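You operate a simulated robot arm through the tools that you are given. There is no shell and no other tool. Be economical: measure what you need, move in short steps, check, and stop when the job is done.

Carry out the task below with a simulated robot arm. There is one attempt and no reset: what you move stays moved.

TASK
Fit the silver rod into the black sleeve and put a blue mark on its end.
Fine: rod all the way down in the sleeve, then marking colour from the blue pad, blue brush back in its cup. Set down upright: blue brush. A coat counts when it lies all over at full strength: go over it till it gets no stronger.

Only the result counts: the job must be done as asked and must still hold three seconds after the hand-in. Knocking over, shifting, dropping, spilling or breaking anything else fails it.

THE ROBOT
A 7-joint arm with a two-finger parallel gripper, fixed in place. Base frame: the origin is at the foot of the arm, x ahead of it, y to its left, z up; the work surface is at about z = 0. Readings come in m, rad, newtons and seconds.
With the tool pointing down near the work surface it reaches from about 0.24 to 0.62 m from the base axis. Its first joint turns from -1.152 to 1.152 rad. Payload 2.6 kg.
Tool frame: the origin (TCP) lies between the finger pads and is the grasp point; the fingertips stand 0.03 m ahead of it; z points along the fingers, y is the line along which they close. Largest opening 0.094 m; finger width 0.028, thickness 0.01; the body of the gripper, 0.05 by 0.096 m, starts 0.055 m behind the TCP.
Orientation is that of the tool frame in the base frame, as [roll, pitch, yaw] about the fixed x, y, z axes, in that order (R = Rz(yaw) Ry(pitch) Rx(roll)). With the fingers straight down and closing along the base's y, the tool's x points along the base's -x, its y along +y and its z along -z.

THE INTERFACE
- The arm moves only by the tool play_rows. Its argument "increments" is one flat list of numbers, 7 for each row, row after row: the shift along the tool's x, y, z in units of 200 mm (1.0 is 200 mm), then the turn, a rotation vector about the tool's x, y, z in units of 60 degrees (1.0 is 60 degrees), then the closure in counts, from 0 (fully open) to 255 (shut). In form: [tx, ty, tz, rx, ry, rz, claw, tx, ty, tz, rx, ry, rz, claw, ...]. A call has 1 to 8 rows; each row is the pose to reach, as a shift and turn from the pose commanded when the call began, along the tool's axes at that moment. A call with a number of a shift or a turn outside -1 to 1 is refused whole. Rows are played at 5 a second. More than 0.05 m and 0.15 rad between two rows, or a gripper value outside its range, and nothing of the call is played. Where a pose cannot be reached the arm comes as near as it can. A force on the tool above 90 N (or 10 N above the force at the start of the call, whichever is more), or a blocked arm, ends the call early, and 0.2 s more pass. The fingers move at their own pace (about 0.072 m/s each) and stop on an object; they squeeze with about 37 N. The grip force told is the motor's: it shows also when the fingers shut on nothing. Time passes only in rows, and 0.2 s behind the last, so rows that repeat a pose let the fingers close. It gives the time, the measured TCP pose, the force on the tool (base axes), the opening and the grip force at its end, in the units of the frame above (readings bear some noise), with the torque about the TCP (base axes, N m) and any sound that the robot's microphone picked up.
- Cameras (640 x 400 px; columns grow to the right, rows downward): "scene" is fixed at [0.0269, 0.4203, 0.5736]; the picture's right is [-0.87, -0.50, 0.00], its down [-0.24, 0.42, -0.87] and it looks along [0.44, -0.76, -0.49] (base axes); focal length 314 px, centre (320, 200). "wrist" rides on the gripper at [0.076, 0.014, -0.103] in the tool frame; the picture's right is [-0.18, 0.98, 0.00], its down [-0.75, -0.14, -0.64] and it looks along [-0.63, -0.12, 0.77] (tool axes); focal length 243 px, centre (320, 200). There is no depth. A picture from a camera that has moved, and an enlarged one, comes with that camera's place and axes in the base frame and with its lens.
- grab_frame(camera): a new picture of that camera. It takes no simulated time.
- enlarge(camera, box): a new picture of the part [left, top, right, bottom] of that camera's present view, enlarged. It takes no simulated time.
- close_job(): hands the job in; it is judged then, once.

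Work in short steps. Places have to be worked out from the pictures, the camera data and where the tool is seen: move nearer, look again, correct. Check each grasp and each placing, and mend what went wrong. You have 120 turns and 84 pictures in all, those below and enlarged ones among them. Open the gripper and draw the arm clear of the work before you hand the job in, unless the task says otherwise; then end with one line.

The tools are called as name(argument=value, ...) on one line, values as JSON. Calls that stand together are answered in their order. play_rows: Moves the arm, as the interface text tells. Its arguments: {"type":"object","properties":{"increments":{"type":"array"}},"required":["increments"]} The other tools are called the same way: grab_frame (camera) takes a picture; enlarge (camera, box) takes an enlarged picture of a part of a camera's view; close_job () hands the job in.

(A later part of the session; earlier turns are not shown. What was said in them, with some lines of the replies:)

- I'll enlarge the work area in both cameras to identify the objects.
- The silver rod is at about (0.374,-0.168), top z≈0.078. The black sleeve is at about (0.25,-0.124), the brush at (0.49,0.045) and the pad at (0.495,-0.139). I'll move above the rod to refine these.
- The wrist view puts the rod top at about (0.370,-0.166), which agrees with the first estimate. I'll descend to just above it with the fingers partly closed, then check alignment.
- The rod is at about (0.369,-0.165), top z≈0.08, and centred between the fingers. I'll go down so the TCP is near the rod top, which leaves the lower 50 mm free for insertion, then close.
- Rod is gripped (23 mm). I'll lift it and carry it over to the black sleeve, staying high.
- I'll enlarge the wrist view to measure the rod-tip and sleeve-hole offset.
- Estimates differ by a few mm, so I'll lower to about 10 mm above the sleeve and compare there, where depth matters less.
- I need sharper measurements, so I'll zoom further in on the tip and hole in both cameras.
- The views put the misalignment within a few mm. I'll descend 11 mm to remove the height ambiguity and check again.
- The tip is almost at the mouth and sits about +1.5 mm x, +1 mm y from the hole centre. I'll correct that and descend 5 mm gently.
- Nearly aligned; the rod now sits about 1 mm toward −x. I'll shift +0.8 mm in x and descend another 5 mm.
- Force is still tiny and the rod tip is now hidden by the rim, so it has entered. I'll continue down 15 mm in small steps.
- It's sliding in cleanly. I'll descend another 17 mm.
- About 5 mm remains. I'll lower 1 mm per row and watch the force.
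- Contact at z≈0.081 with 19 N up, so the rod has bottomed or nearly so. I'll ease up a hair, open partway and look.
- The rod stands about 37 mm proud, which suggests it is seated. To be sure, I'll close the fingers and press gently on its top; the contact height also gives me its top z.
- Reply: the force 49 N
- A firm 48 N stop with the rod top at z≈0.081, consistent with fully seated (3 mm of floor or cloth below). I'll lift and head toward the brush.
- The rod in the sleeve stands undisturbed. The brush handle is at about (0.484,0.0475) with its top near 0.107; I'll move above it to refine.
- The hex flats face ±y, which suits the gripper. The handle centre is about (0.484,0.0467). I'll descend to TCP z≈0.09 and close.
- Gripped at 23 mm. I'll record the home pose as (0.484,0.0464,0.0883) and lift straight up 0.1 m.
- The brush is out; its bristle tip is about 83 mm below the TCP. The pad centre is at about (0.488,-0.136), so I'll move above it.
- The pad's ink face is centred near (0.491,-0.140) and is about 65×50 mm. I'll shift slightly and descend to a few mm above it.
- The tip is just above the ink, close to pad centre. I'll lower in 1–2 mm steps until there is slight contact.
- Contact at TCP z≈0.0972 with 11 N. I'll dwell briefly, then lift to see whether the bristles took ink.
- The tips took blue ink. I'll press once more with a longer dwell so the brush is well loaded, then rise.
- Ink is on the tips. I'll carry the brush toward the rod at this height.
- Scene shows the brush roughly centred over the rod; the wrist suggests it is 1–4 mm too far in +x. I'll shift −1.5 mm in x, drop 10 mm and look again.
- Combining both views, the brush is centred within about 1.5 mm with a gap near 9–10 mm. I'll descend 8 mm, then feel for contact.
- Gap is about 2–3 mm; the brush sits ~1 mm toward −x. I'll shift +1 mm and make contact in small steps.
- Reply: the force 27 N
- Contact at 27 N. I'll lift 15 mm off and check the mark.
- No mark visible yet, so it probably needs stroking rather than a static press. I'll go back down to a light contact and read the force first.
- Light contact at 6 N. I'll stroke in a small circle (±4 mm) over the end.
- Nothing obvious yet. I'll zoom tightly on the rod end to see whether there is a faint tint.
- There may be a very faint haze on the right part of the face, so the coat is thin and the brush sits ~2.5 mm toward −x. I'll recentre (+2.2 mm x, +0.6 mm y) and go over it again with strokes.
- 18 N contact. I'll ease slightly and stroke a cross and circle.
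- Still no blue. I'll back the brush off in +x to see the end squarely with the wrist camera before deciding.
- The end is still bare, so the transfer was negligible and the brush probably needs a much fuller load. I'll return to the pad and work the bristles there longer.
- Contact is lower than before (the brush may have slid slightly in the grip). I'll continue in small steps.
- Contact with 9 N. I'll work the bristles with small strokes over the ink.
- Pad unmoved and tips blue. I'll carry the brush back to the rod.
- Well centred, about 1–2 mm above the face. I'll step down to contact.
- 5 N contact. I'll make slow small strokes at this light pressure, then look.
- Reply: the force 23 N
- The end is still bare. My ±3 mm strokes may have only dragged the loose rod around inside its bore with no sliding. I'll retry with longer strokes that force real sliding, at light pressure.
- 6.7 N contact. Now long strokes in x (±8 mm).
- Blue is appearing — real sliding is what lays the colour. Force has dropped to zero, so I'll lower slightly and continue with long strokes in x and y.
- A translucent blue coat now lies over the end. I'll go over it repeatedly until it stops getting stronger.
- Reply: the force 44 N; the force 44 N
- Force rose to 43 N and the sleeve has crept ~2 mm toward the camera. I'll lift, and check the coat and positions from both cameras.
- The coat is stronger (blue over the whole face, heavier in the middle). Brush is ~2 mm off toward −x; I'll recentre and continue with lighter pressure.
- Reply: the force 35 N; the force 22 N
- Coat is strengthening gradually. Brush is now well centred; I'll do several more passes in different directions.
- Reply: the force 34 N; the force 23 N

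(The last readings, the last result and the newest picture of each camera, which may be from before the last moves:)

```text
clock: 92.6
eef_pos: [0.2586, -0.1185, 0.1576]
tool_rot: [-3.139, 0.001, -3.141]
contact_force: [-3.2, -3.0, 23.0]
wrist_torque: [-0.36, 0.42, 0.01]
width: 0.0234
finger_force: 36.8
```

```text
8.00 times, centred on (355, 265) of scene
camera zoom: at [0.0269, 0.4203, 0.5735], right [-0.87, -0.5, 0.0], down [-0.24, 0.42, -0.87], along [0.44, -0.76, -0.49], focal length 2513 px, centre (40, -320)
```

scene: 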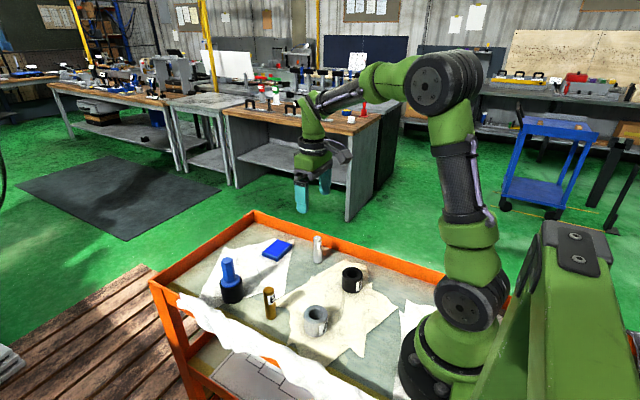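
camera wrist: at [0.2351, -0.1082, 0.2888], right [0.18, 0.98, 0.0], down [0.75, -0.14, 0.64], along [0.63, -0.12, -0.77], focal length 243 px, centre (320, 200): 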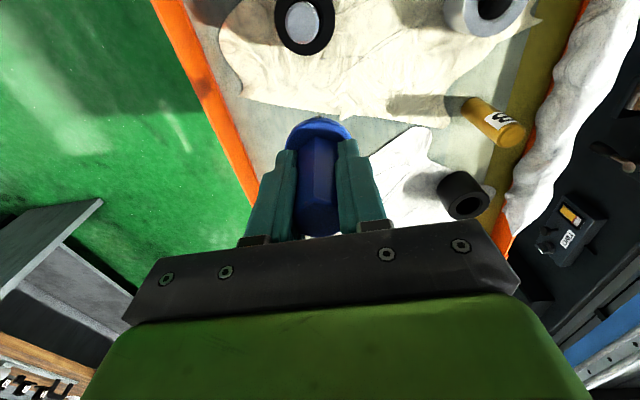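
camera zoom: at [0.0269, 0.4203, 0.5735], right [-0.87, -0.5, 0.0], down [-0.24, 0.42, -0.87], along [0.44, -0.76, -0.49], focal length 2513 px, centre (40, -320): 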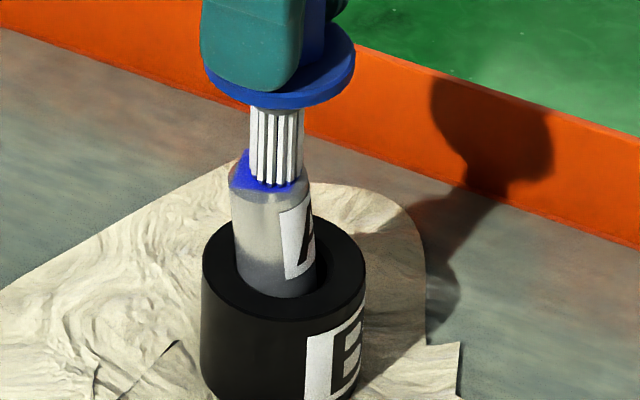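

Strong blue now, though the rod leans with the brush while stroking. I'll lift and inspect.

play_rows(increments=[0.01, -0.015, -0.01, 0, 0, 0, 255, 0.02, -0.03, -0.04, 0, 0, 0, 255, 0.02, -0.03, -0.1, 0, 0, 0, 255, -0.18, -0.03, -0.12, 0, 0, 0, 255, -0.28, -0.03, -0.12, 0, 0, 0, 255, -0.28, -0.03, -0.12, 0, 0, 0, 255])

enlarge(camera="wrist", box=[270, 0, 350, 60])

enlarge(camera="scene", box=[330, 245, 380, 290])

```text
clock: 94.0
eef_pos: [0.3121, -0.1233, 0.1801]
tool_rot: [3.141, -0.001, -3.141]
contact_force: [0.0, 0.0, -0.5]
wrist_torque: [0.0, -0.02, -0.01]
width: 0.0235
finger_force: 37.4
```

```text
6.67 times, centred on (310, 30) of wrist
camera zoom: at [0.2362, -0.1088, 0.283], right [0.18, 0.98, 0.0], down [0.75, -0.14, 0.64], along [0.63, -0.12, -0.77], focal length 1618 px, centre (387, 1333)
```

zoom: 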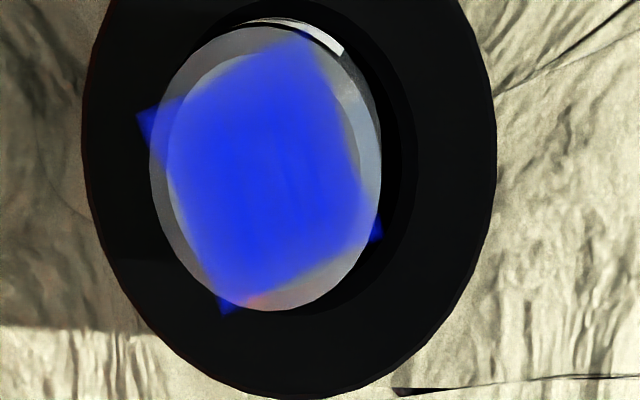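

```text
8.89 times, centred on (355, 268) of scene
camera zoom: at [0.0269, 0.4203, 0.5736], right [-0.87, -0.5, 0.0], down [-0.24, 0.42, -0.87], along [0.44, -0.76, -0.49], focal length 2792 px, centre (9, -400)
```

zoom: 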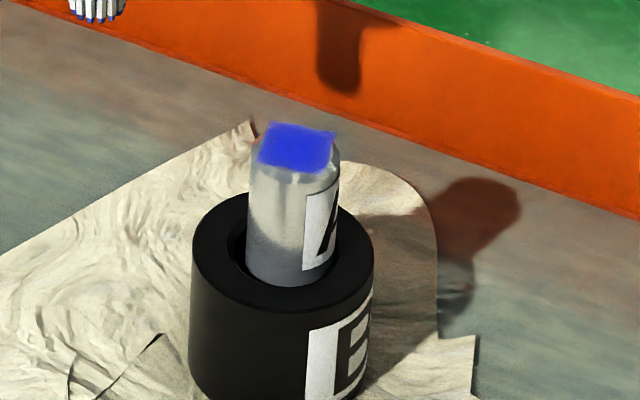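

The coat is a square patch, strong in the middle with slightly softer edges. I'll return and work round the perimeter with light pressure.

play_rows(increments=[0.15, 0, 0, 0, 0, 0, 255, 0.295, 0, 0, 0, 0, 0, 255, 0.295, 0, 0.06, 0, 0, 0, 255, 0.295, 0, 0.105, 0, 0, 0, 255, 0.295, 0, 0.116, 0, 0, 0, 255, 0.295, 0, 0.119, 0, 0, 0, 255, 0.295, 0, 0.119, 0, 0, 0, 255])

```text
clock: 95.6
eef_pos: [0.253, -0.1223, 0.1573]
tool_rot: [3.141, 0.0, -3.141]
contact_force: [-0.6, -0.1, -0.4]
wrist_torque: [0.01, 0.03, 0.0]
width: 0.0232
finger_force: 37.1
```

play_rows(increments=[0, 0, 0.002, 0, 0, 0, 255, 0, 0, 0.004, 0, 0, 0, 255, 0, 0, 0.004, 0, 0, 0, 255])

```text
clock: 96.4
eef_pos: [0.2539, -0.1238, 0.1561]
tool_rot: [3.141, 0.001, -3.141]
contact_force: [-0.8, 0.0, 13.0]
wrist_torque: [0.06, 0.06, -0.01]
width: 0.0234
finger_force: 37.5
```

13 N. Now two perimeter loops at ~7–8 mm radius.

play_rows(increments=[0, 0.038, -0.001, 0, 0, 0, 255, 0.028, 0.028, -0.001, 0, 0, 0, 255, 0.038, 0, -0.001, 0, 0, 0, 255, 0.028, -0.028, -0.001, 0, 0, 0, 255, 0, -0.038, -0.001, 0, 0, 0, 255, -0.028, -0.028, -0.001, 0, 0, 0, 255, -0.038, 0, -0.001, 0, 0, 0, 255, -0.028, 0.028, -0.001, 0, 0, 0, 255])

play_rows(increments=[0.028, 0.01, 0, 0, 0, 0, 255, 0.056, 0.0, 0, 0, 0, 0, 255, 0.066, -0.028, 0, 0, 0, 0, 255, 0.056, -0.056, 0, 0, 0, 0, 255, 0.028, -0.066, 0, 0, 0, 0, 255, 0, -0.056, 0, 0, 0, 0, 255, -0.01, -0.028, 0, 0, 0, 0, 255, 0.028, -0.028, 0, 0, 0, 0, 255])

play_rows(increments=[0, 0, -0.01, 0, 0, 0, 255, 0, 0, -0.04, 0, 0, 0, 255, 0, 0, -0.1, 0, 0, 0, 255, -0.2, 0, -0.12, 0, 0, 0, 255, -0.3, 0, -0.12, 0, 0, 0, 255, -0.3, 0, -0.12, 0, 0, 0, 255])

enlarge(camera="wrist", box=[270, 0, 350, 60])

enlarge(camera="scene", box=[310, 235, 380, 290])

```text
clock: 98.2
eef_pos: [0.2599, -0.1197, 0.1559]
tool_rot: [-3.141, 0.003, 3.141]
contact_force: [-1.4, -3.4, 26.7]
wrist_torque: [-0.44, 0.39, 0.02]
width: 0.0236
finger_force: 37.2
```

```text
clock: 100.0
eef_pos: [0.2539, -0.1226, 0.156]
tool_rot: [3.14, -0.001, 3.141]
contact_force: [-3.5, -0.8, 25.2]
wrist_torque: [0.07, 0.22, 0.01]
width: 0.0235
finger_force: 36.7
```

```text
clock: 101.4
eef_pos: [0.3137, -0.1226, 0.1794]
tool_rot: [3.141, 0.0, -3.141]
contact_force: [0.2, -0.4, -0.7]
wrist_torque: [0.0, -0.03, 0.01]
width: 0.0233
finger_force: 37.3
```

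```text
6.67 times, centred on (310, 30) of wrist
camera zoom: at [0.2372, -0.1091, 0.2829], right [0.18, 0.98, 0.0], down [0.75, -0.14, 0.64], along [0.63, -0.12, -0.77], focal length 1618 px, centre (387, 1333)
```

zoom: 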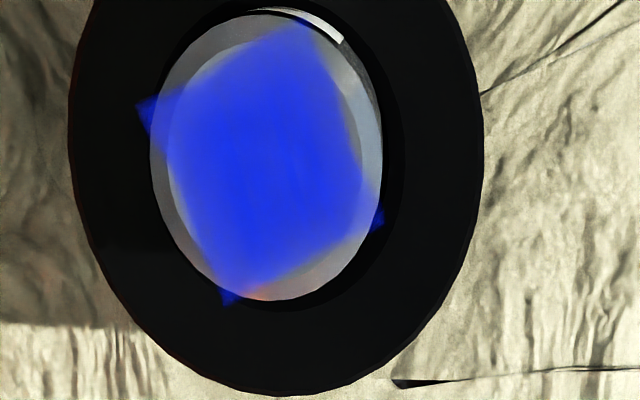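

```text
7.27 times, centred on (345, 262) of scene
camera zoom: at [0.0269, 0.4203, 0.5736], right [-0.87, -0.5, 0.0], down [-0.24, 0.42, -0.87], along [0.44, -0.76, -0.49], focal length 2284 px, centre (138, -254)
```

zoom: 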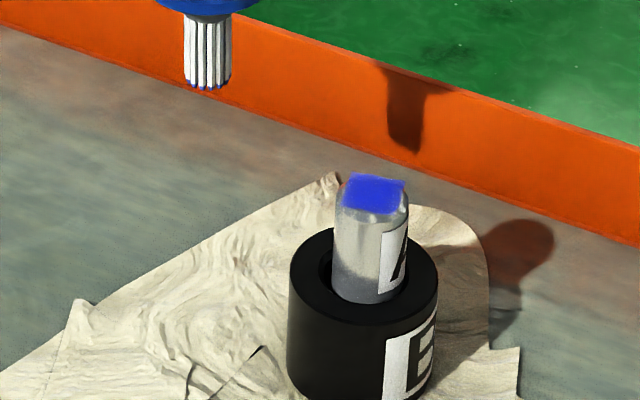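

The patch looks nearly saturated, much like before. To be sure it isn't limited by a drying brush, I'll re-ink once and make one more pass, then compare.

play_rows(increments=[-0.23, -0.02, 0, 0, 0, 0, 255, -0.46, -0.04, 0, 0, 0, 0, 255, -0.69, -0.06, 0, 0, 0, 0, 255, -0.9, -0.078, 0, 0, 0, 0, 255, -0.9, -0.078, 0.2, 0, 0, 0, 255, -0.9, -0.078, 0.38, 0, 0, 0, 255, -0.9, -0.078, 0.425, 0, 0, 0, 255, -0.9, -0.078, 0.425, 0, 0, 0, 255])

play_rows(increments=[0, 0, 0.005, 0, 0, 0, 255, 0, 0, 0.009, 0, 0, 0, 255, 0, 0, 0.013, 0, 0, 0, 255, 0, 0, 0.013, 0, 0, 0, 255])

```text
clock: 103.2
eef_pos: [0.4939, -0.1378, 0.095]
tool_rot: [3.142, -0.001, -3.14]
contact_force: [-0.4, 0.8, -1.5]
wrist_torque: [-0.01, 0.01, -0.01]
width: 0.0236
finger_force: 37.1
```

```text
clock: 104.2
eef_pos: [0.4935, -0.14, 0.093]
tool_rot: [-3.14, -0.001, 3.142]
contact_force: [-0.8, 0.7, -0.7]
wrist_torque: [0.02, -0.05, -0.03]
width: 0.0232
finger_force: 36.2
```

play_rows(increments=[0, 0, 0.004, 0, 0, 0, 255, 0, 0, 0.008, 0, 0, 0, 255, 0, 0, 0.008, 0, 0, 0, 255])

```text
clock: 105.0
eef_pos: [0.4954, -0.1386, 0.0919]
tool_rot: [3.141, 0.002, -3.141]
contact_force: [-1.3, 0.7, 9.2]
wrist_torque: [0.09, 0.07, 0.0]
width: 0.0234
finger_force: 37.0
```

9 N on the pad. Small strokes to ink up, then lift.

play_rows(increments=[0.03, 0, 0, 0, 0, 0, 255, 0, 0, 0, 0, 0, 0, 255, 0, 0.03, 0, 0, 0, 0, 255, 0, 0, 0, 0, 0, 0, 255, 0, 0, -0.1, 0, 0, 0, 255, 0, 0, -0.25, 0, 0, 0, 255, 0, 0, -0.45, 0, 0, 0, 255, 0, 0, -0.45, 0, 0, 0, 255])

play_rows(increments=[0.24, 0.02, 0, 0, 0, 0, 255, 0.48, 0.04, 0, 0, 0, 0, 255, 0.72, 0.06, 0, 0, 0, 0, 255, 0.95, 0.078, 0, 0, 0, 0, 255, 0.95, 0.078, 0, 0, 0, 0, 255])

play_rows(increments=[0.13, 0, 0, 0, 0, 0, 255, 0.25, 0, 0, 0, 0, 0, 255, 0.25, 0, 0.05, 0, 0, 0, 255, 0.25, 0, 0.1, 0, 0, 0, 255, 0.25, 0, 0.1, 0, 0, 0, 255])

enlarge(camera="scene", box=[335, 240, 375, 290])

```text
clock: 106.8
eef_pos: [0.4942, -0.1399, 0.1813]
tool_rot: [3.141, 0.002, 3.141]
contact_force: [-0.4, -0.3, -1.2]
wrist_torque: [0.06, -0.04, -0.01]
width: 0.0232
finger_force: 37.0
```

```text
clock: 108.0
eef_pos: [0.3028, -0.124, 0.1802]
tool_rot: [3.14, 0.001, 3.141]
contact_force: [-0.5, 0.3, -0.6]
wrist_torque: [0.0, 0.02, -0.02]
width: 0.0235
finger_force: 37.3
```

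```text
clock: 109.2
eef_pos: [0.252, -0.1233, 0.1587]
tool_rot: [3.141, 0.0, -3.141]
contact_force: [-1.2, -0.8, -0.6]
wrist_torque: [0.01, 0.01, 0.0]
width: 0.0234
finger_force: 37.4
```

```text
8.00 times, centred on (355, 265) of scene
camera zoom: at [0.0269, 0.4203, 0.5736], right [-0.87, -0.5, 0.0], down [-0.24, 0.42, -0.87], along [0.44, -0.76, -0.49], focal length 2513 px, centre (40, -320)
```

zoom: 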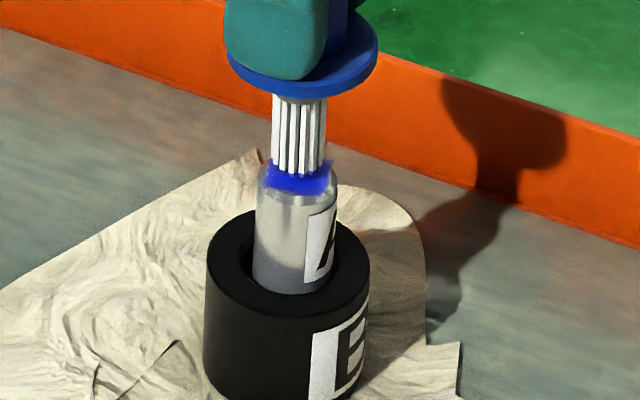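

Centred and about 3 mm above. I'll lower to contact.

play_rows(increments=[-0.003, 0, 0.006, 0, 0, 0, 255, -0.003, 0, 0.01, 0, 0, 0, 255, -0.003, 0, 0.013, 0, 0, 0, 255, -0.003, 0, 0.013, 0, 0, 0, 255])

```text
clock: 110.2
eef_pos: [0.2544, -0.1233, 0.1567]
tool_rot: [3.141, 0.0, 3.141]
contact_force: [0.2, 0.4, -0.4]
wrist_torque: [0.03, 0.04, 0.01]
width: 0.0232
finger_force: 37.0
```

play_rows(increments=[0, 0, 0.003, 0, 0, 0, 255, 0, 0, 0.005, 0, 0, 0, 255, 0, 0, 0.005, 0, 0, 0, 255])

```text
clock: 111.0
eef_pos: [0.2552, -0.1232, 0.1571]
tool_rot: [3.141, 0.0, 3.14]
contact_force: [0.2, 0.4, -0.6]
wrist_torque: [-0.01, -0.01, 0.0]
width: 0.0233
finger_force: 37.4
```

play_rows(increments=[0, 0, 0.003, 0, 0, 0, 255, 0, 0, 0.005, 0, 0, 0, 255, 0, 0, 0.005, 0, 0, 0, 255])

```text
clock: 111.8
eef_pos: [0.254, -0.1243, 0.1571]
tool_rot: [3.141, -0.001, 3.142]
contact_force: [-0.6, 0.3, -0.8]
wrist_torque: [-0.01, 0.03, 0.01]
width: 0.0234
finger_force: 36.9
```

play_rows(increments=[0, 0, 0.003, 0, 0, 0, 255, 0, 0, 0.005, 0, 0, 0, 255, 0, 0, 0.005, 0, 0, 0, 255])

```text
clock: 112.6
eef_pos: [0.2544, -0.1241, 0.1565]
tool_rot: [-3.142, 0.002, 3.141]
contact_force: [-0.5, 0.1, 13.7]
wrist_torque: [-0.04, 0.02, -0.02]
width: 0.0234
finger_force: 37.3
```

Contact at 14 N. I'll run strokes in x, y and around the perimeter, then back off and compare.

play_rows(increments=[0.038, 0.01, -0.001, 0, 0, 0, 255, 0, 0.015, -0.001, 0, 0, 0, 255, -0.038, 0.01, -0.001, 0, 0, 0, 255, -0.028, -0.028, -0.001, 0, 0, 0, 255, 0, -0.038, -0.001, 0, 0, 0, 255, 0.03, -0.028, -0.001, 0, 0, 0, 255, 0.015, 0.005, -0.001, 0, 0, 0, 255, 0, 0.038, -0.001, 0, 0, 0, 255])

play_rows(increments=[0.035, -0.015, 0, 0, 0, 0, 255, 0.035, -0.05, 0, 0, 0, 0, 255, 0, -0.075, 0, 0, 0, 0, 255, -0.035, -0.055, 0, 0, 0, 0, 255, -0.035, -0.015, 0, 0, 0, 0, 255, 0, 0.0, 0, 0, 0, 0, 255, 0.03, -0.02, 0, 0, 0, 0, 255, 0, -0.038, 0, 0, 0, 0, 255])

play_rows(increments=[0, 0, -0.01, 0, 0, 0, 255, 0, 0, -0.04, 0, 0, 0, 255, 0, 0, -0.1, 0, 0, 0, 255, -0.2, 0, -0.12, 0, 0, 0, 255, -0.3, 0, -0.12, 0, 0, 0, 255, -0.3, 0, -0.12, 0, 0, 0, 255])

enlarge(camera="wrist", box=[270, 0, 350, 60])

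```text
clock: 114.4
eef_pos: [0.2552, -0.1169, 0.1569]
tool_rot: [-3.138, 0.003, 3.141]
contact_force: [-1.3, -4.0, 28.6]
wrist_torque: [-0.57, 0.23, -0.03]
width: 0.0235
finger_force: 36.8
```

```text
clock: 116.2
eef_pos: [0.2534, -0.1222, 0.1551]
tool_rot: [3.139, -0.004, 3.141]
contact_force: [-1.8, 0.1, 21.3]
wrist_torque: [0.04, 0.18, 0.01]
width: 0.0234
finger_force: 37.1
```

```text
clock: 117.6
eef_pos: [0.3147, -0.1235, 0.1784]
tool_rot: [-3.14, 0.0, -3.141]
contact_force: [0.0, 0.1, -0.7]
wrist_torque: [0.0, 0.04, -0.01]
width: 0.0233
finger_force: 36.9
```

```text
6.67 times, centred on (310, 30) of wrist
camera zoom: at [0.2386, -0.1094, 0.2808], right [0.18, 0.98, 0.0], down [0.75, -0.14, 0.64], along [0.63, -0.12, -0.77], focal length 1618 px, centre (387, 1333)
```

zoom: 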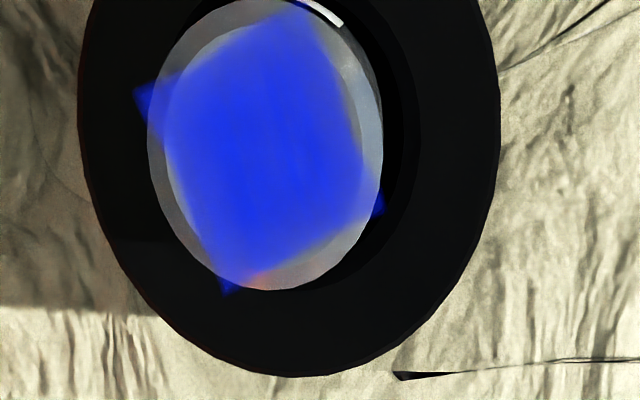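

The patch is unchanged since the last check, so it is saturated. Now I'll take the brush back above its cup.

play_rows(increments=[0, 0, -0.15, 0, 0, 0, 255, -0.17, 0.17, -0.16, 0, 0, 0, 255, -0.34, 0.34, -0.16, 0, 0, 0, 255, -0.51, 0.51, -0.16, 0, 0, 0, 255, -0.68, 0.68, -0.16, 0, 0, 0, 255, -0.85, 0.85, -0.16, 0, 0, 0, 255, -0.85, 0.85, -0.1, 0, 0, 0, 255, -0.85, 0.85, -0.1, 0, 0, 0, 255])

enlarge(camera="scene", box=[180, 170, 300, 320])

enlarge(camera="wrist", box=[260, 30, 400, 160])

```text
clock: 119.4
eef_pos: [0.4857, 0.0465, 0.1975]
tool_rot: [3.141, 0.0, 3.141]
contact_force: [0.3, 0.3, -0.7]
wrist_torque: [0.0, 0.02, 0.02]
width: 0.0234
finger_force: 37.1
```

```text
2.67 times, centred on (240, 245) of scene
camera zoom: at [0.0269, 0.4203, 0.5736], right [-0.87, -0.5, 0.0], down [-0.24, 0.42, -0.87], along [0.44, -0.76, -0.49], focal length 838 px, centre (533, 80)
```

zoom: 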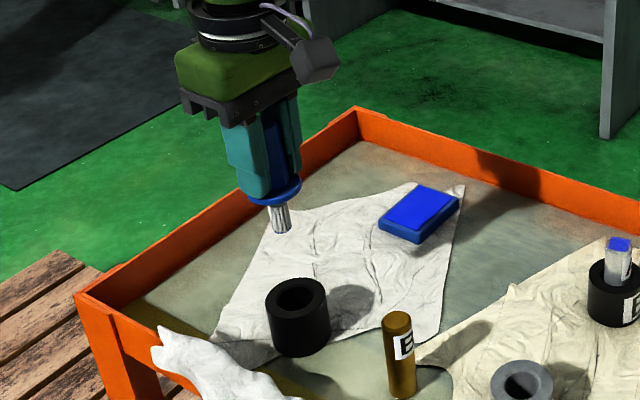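

```text
3.08 times, centred on (330, 95) of wrist
camera zoom: at [0.4095, 0.0596, 0.3005], right [0.18, 0.98, 0.0], down [0.75, -0.14, 0.64], along [0.63, -0.12, -0.77], focal length 746 px, centre (289, 523)
```

zoom: 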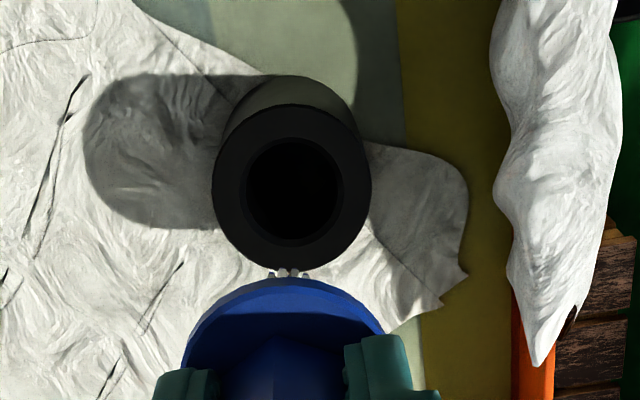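

Directly over the cup at the original lift position. I'll descend until just above seating height.

play_rows(increments=[0.003, 0, 0.12, 0, 0, 0, 255, 0.003, 0, 0.24, 0, 0, 0, 255, 0.003, 0, 0.34, 0, 0, 0, 255, 0.003, 0, 0.42, 0, 0, 0, 255, 0.003, 0, 0.48, 0, 0, 0, 255, 0.003, 0, 0.53, 0, 0, 0, 255, 0.003, 0, 0.53, 0, 0, 0, 255])

enlarge(camera="scene", box=[200, 240, 270, 310])

```text
clock: 121.0
eef_pos: [0.485, 0.0465, 0.0924]
tool_rot: [-3.141, 0.0, -3.141]
contact_force: [-0.4, 0.1, -0.9]
wrist_torque: [0.02, 0.01, -0.02]
width: 0.0235
finger_force: 36.8
```

```text
5.71 times, centred on (235, 275) of scene
camera zoom: at [0.0269, 0.4203, 0.5736], right [-0.87, -0.5, 0.0], down [-0.24, 0.42, -0.87], along [0.44, -0.76, -0.49], focal length 1795 px, centre (806, -229)
```

zoom: 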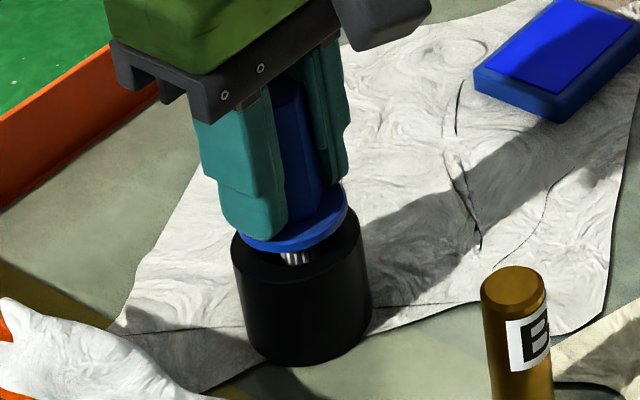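

The bristles are in the cup, collar ~9 mm above it. I'll lower slowly until it seats.

play_rows(increments=[0, 0, 0.01, 0, 0, 0, 255, 0, 0, 0.02, 0, 0, 0, 255, 0, 0, 0.03, 0, 0, 0, 255, 0, 0, 0.037, 0, 0, 0, 255, 0, 0, 0.037, 0, 0, 0, 255])

```text
clock: 122.2
eef_pos: [0.4839, 0.047, 0.0868]
tool_rot: [-3.14, -0.001, 3.141]
contact_force: [-0.3, -1.0, -0.6]
wrist_torque: [-0.03, -0.06, 0.02]
width: 0.0233
finger_force: 36.9
```

play_rows(increments=[0, 0, 0.005, 0, 0, 0, 255, 0, 0, 0.01, 0, 0, 0, 255, 0, 0, 0.015, 0, 0, 0, 255, 0, 0, 0.015, 0, 0, 0, 255])

```text
clock: 123.2
eef_pos: [0.485, 0.0465, 0.0854]
tool_rot: [3.14, 0.002, -3.141]
contact_force: [-4.6, 1.2, 16.9]
wrist_torque: [-0.01, -0.07, -0.02]
width: 0.0233
finger_force: 36.8
```

Seated (17 N up at z≈0.085). I'll ease off, open and check.

play_rows(increments=[0, 0, -0.004, 0, 0, 0, 255, 0, 0, -0.004, 0, 0, 0, 170, 0, 0, -0.004, 0, 0, 0, 130, 0, 0, -0.004, 0, 0, 0, 90, 0, 0, -0.1, 0, 0, 0, 90, 0, 0, -0.25, 0, 0, 0, 90, 0, 0, -0.45, 0, 0, 0, 90, 0, 0, -0.6, 0, 0, 0, 90])

enlarge(camera="scene", box=[190, 220, 430, 370])

```text
clock: 125.0
eef_pos: [0.4838, 0.0486, 0.2029]
tool_rot: [3.141, 0.001, 3.141]
contact_force: [0.9, 0.3, -0.3]
wrist_torque: [0.01, 0.0, -0.02]
width: 0.0606
finger_force: 0.0
```

```text
2.67 times, centred on (310, 295) of scene
camera zoom: at [0.0269, 0.4203, 0.5736], right [-0.87, -0.5, 0.0], down [-0.24, 0.42, -0.87], along [0.44, -0.76, -0.49], focal length 838 px, centre (347, -53)
```

zoom: 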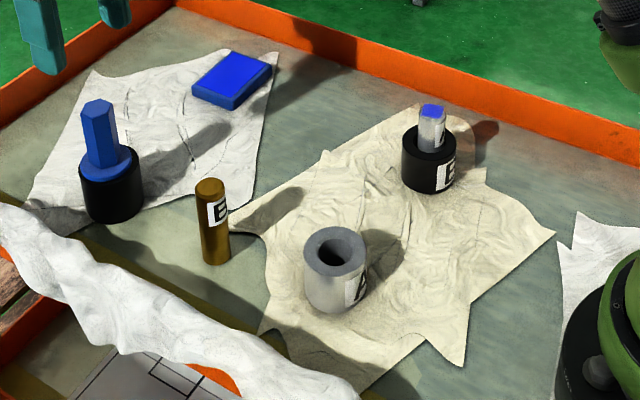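

Everything appears in place. I'll take one last close look at the rod in the sleeve and the brush.

enlarge(camera="scene", box=[330, 250, 375, 295])

enlarge(camera="scene", box=[205, 250, 265, 310])

```text
8.89 times, centred on (352, 272) of scene
camera zoom: at [0.0269, 0.4203, 0.5736], right [-0.87, -0.5, 0.0], down [-0.24, 0.42, -0.87], along [0.44, -0.76, -0.49], focal length 2792 px, centre (31, -444)
```

zoom: 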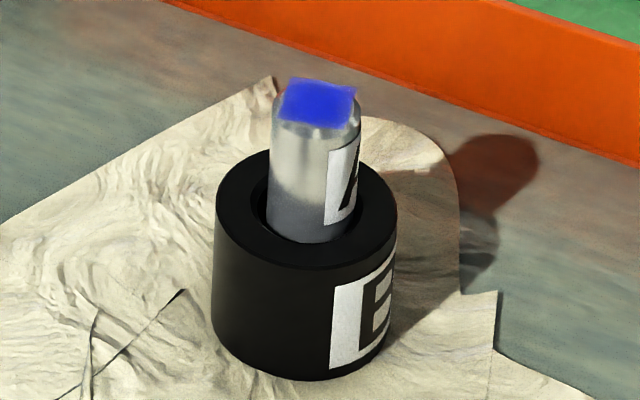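

```text
6.67 times, centred on (235, 280) of scene
camera zoom: at [0.0269, 0.4203, 0.5736], right [-0.87, -0.5, 0.0], down [-0.24, 0.42, -0.87], along [0.44, -0.76, -0.49], focal length 2094 px, centre (887, -333)
```

zoom: 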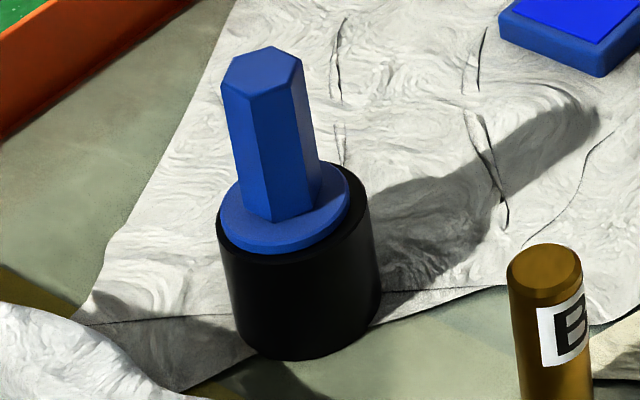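

The rod is seated and its end is blue. The brush is upright in its cup, and the gripper is open and clear, so I'm handing in.

close_job()

```text
The job is handed in.
```

The silver rod is fully down in the black sleeve with a saturated blue mark on its end, and the blue brush is back upright in its cup; the sleeve crept about 2–3 mm while I brushed, and nothing else moved.
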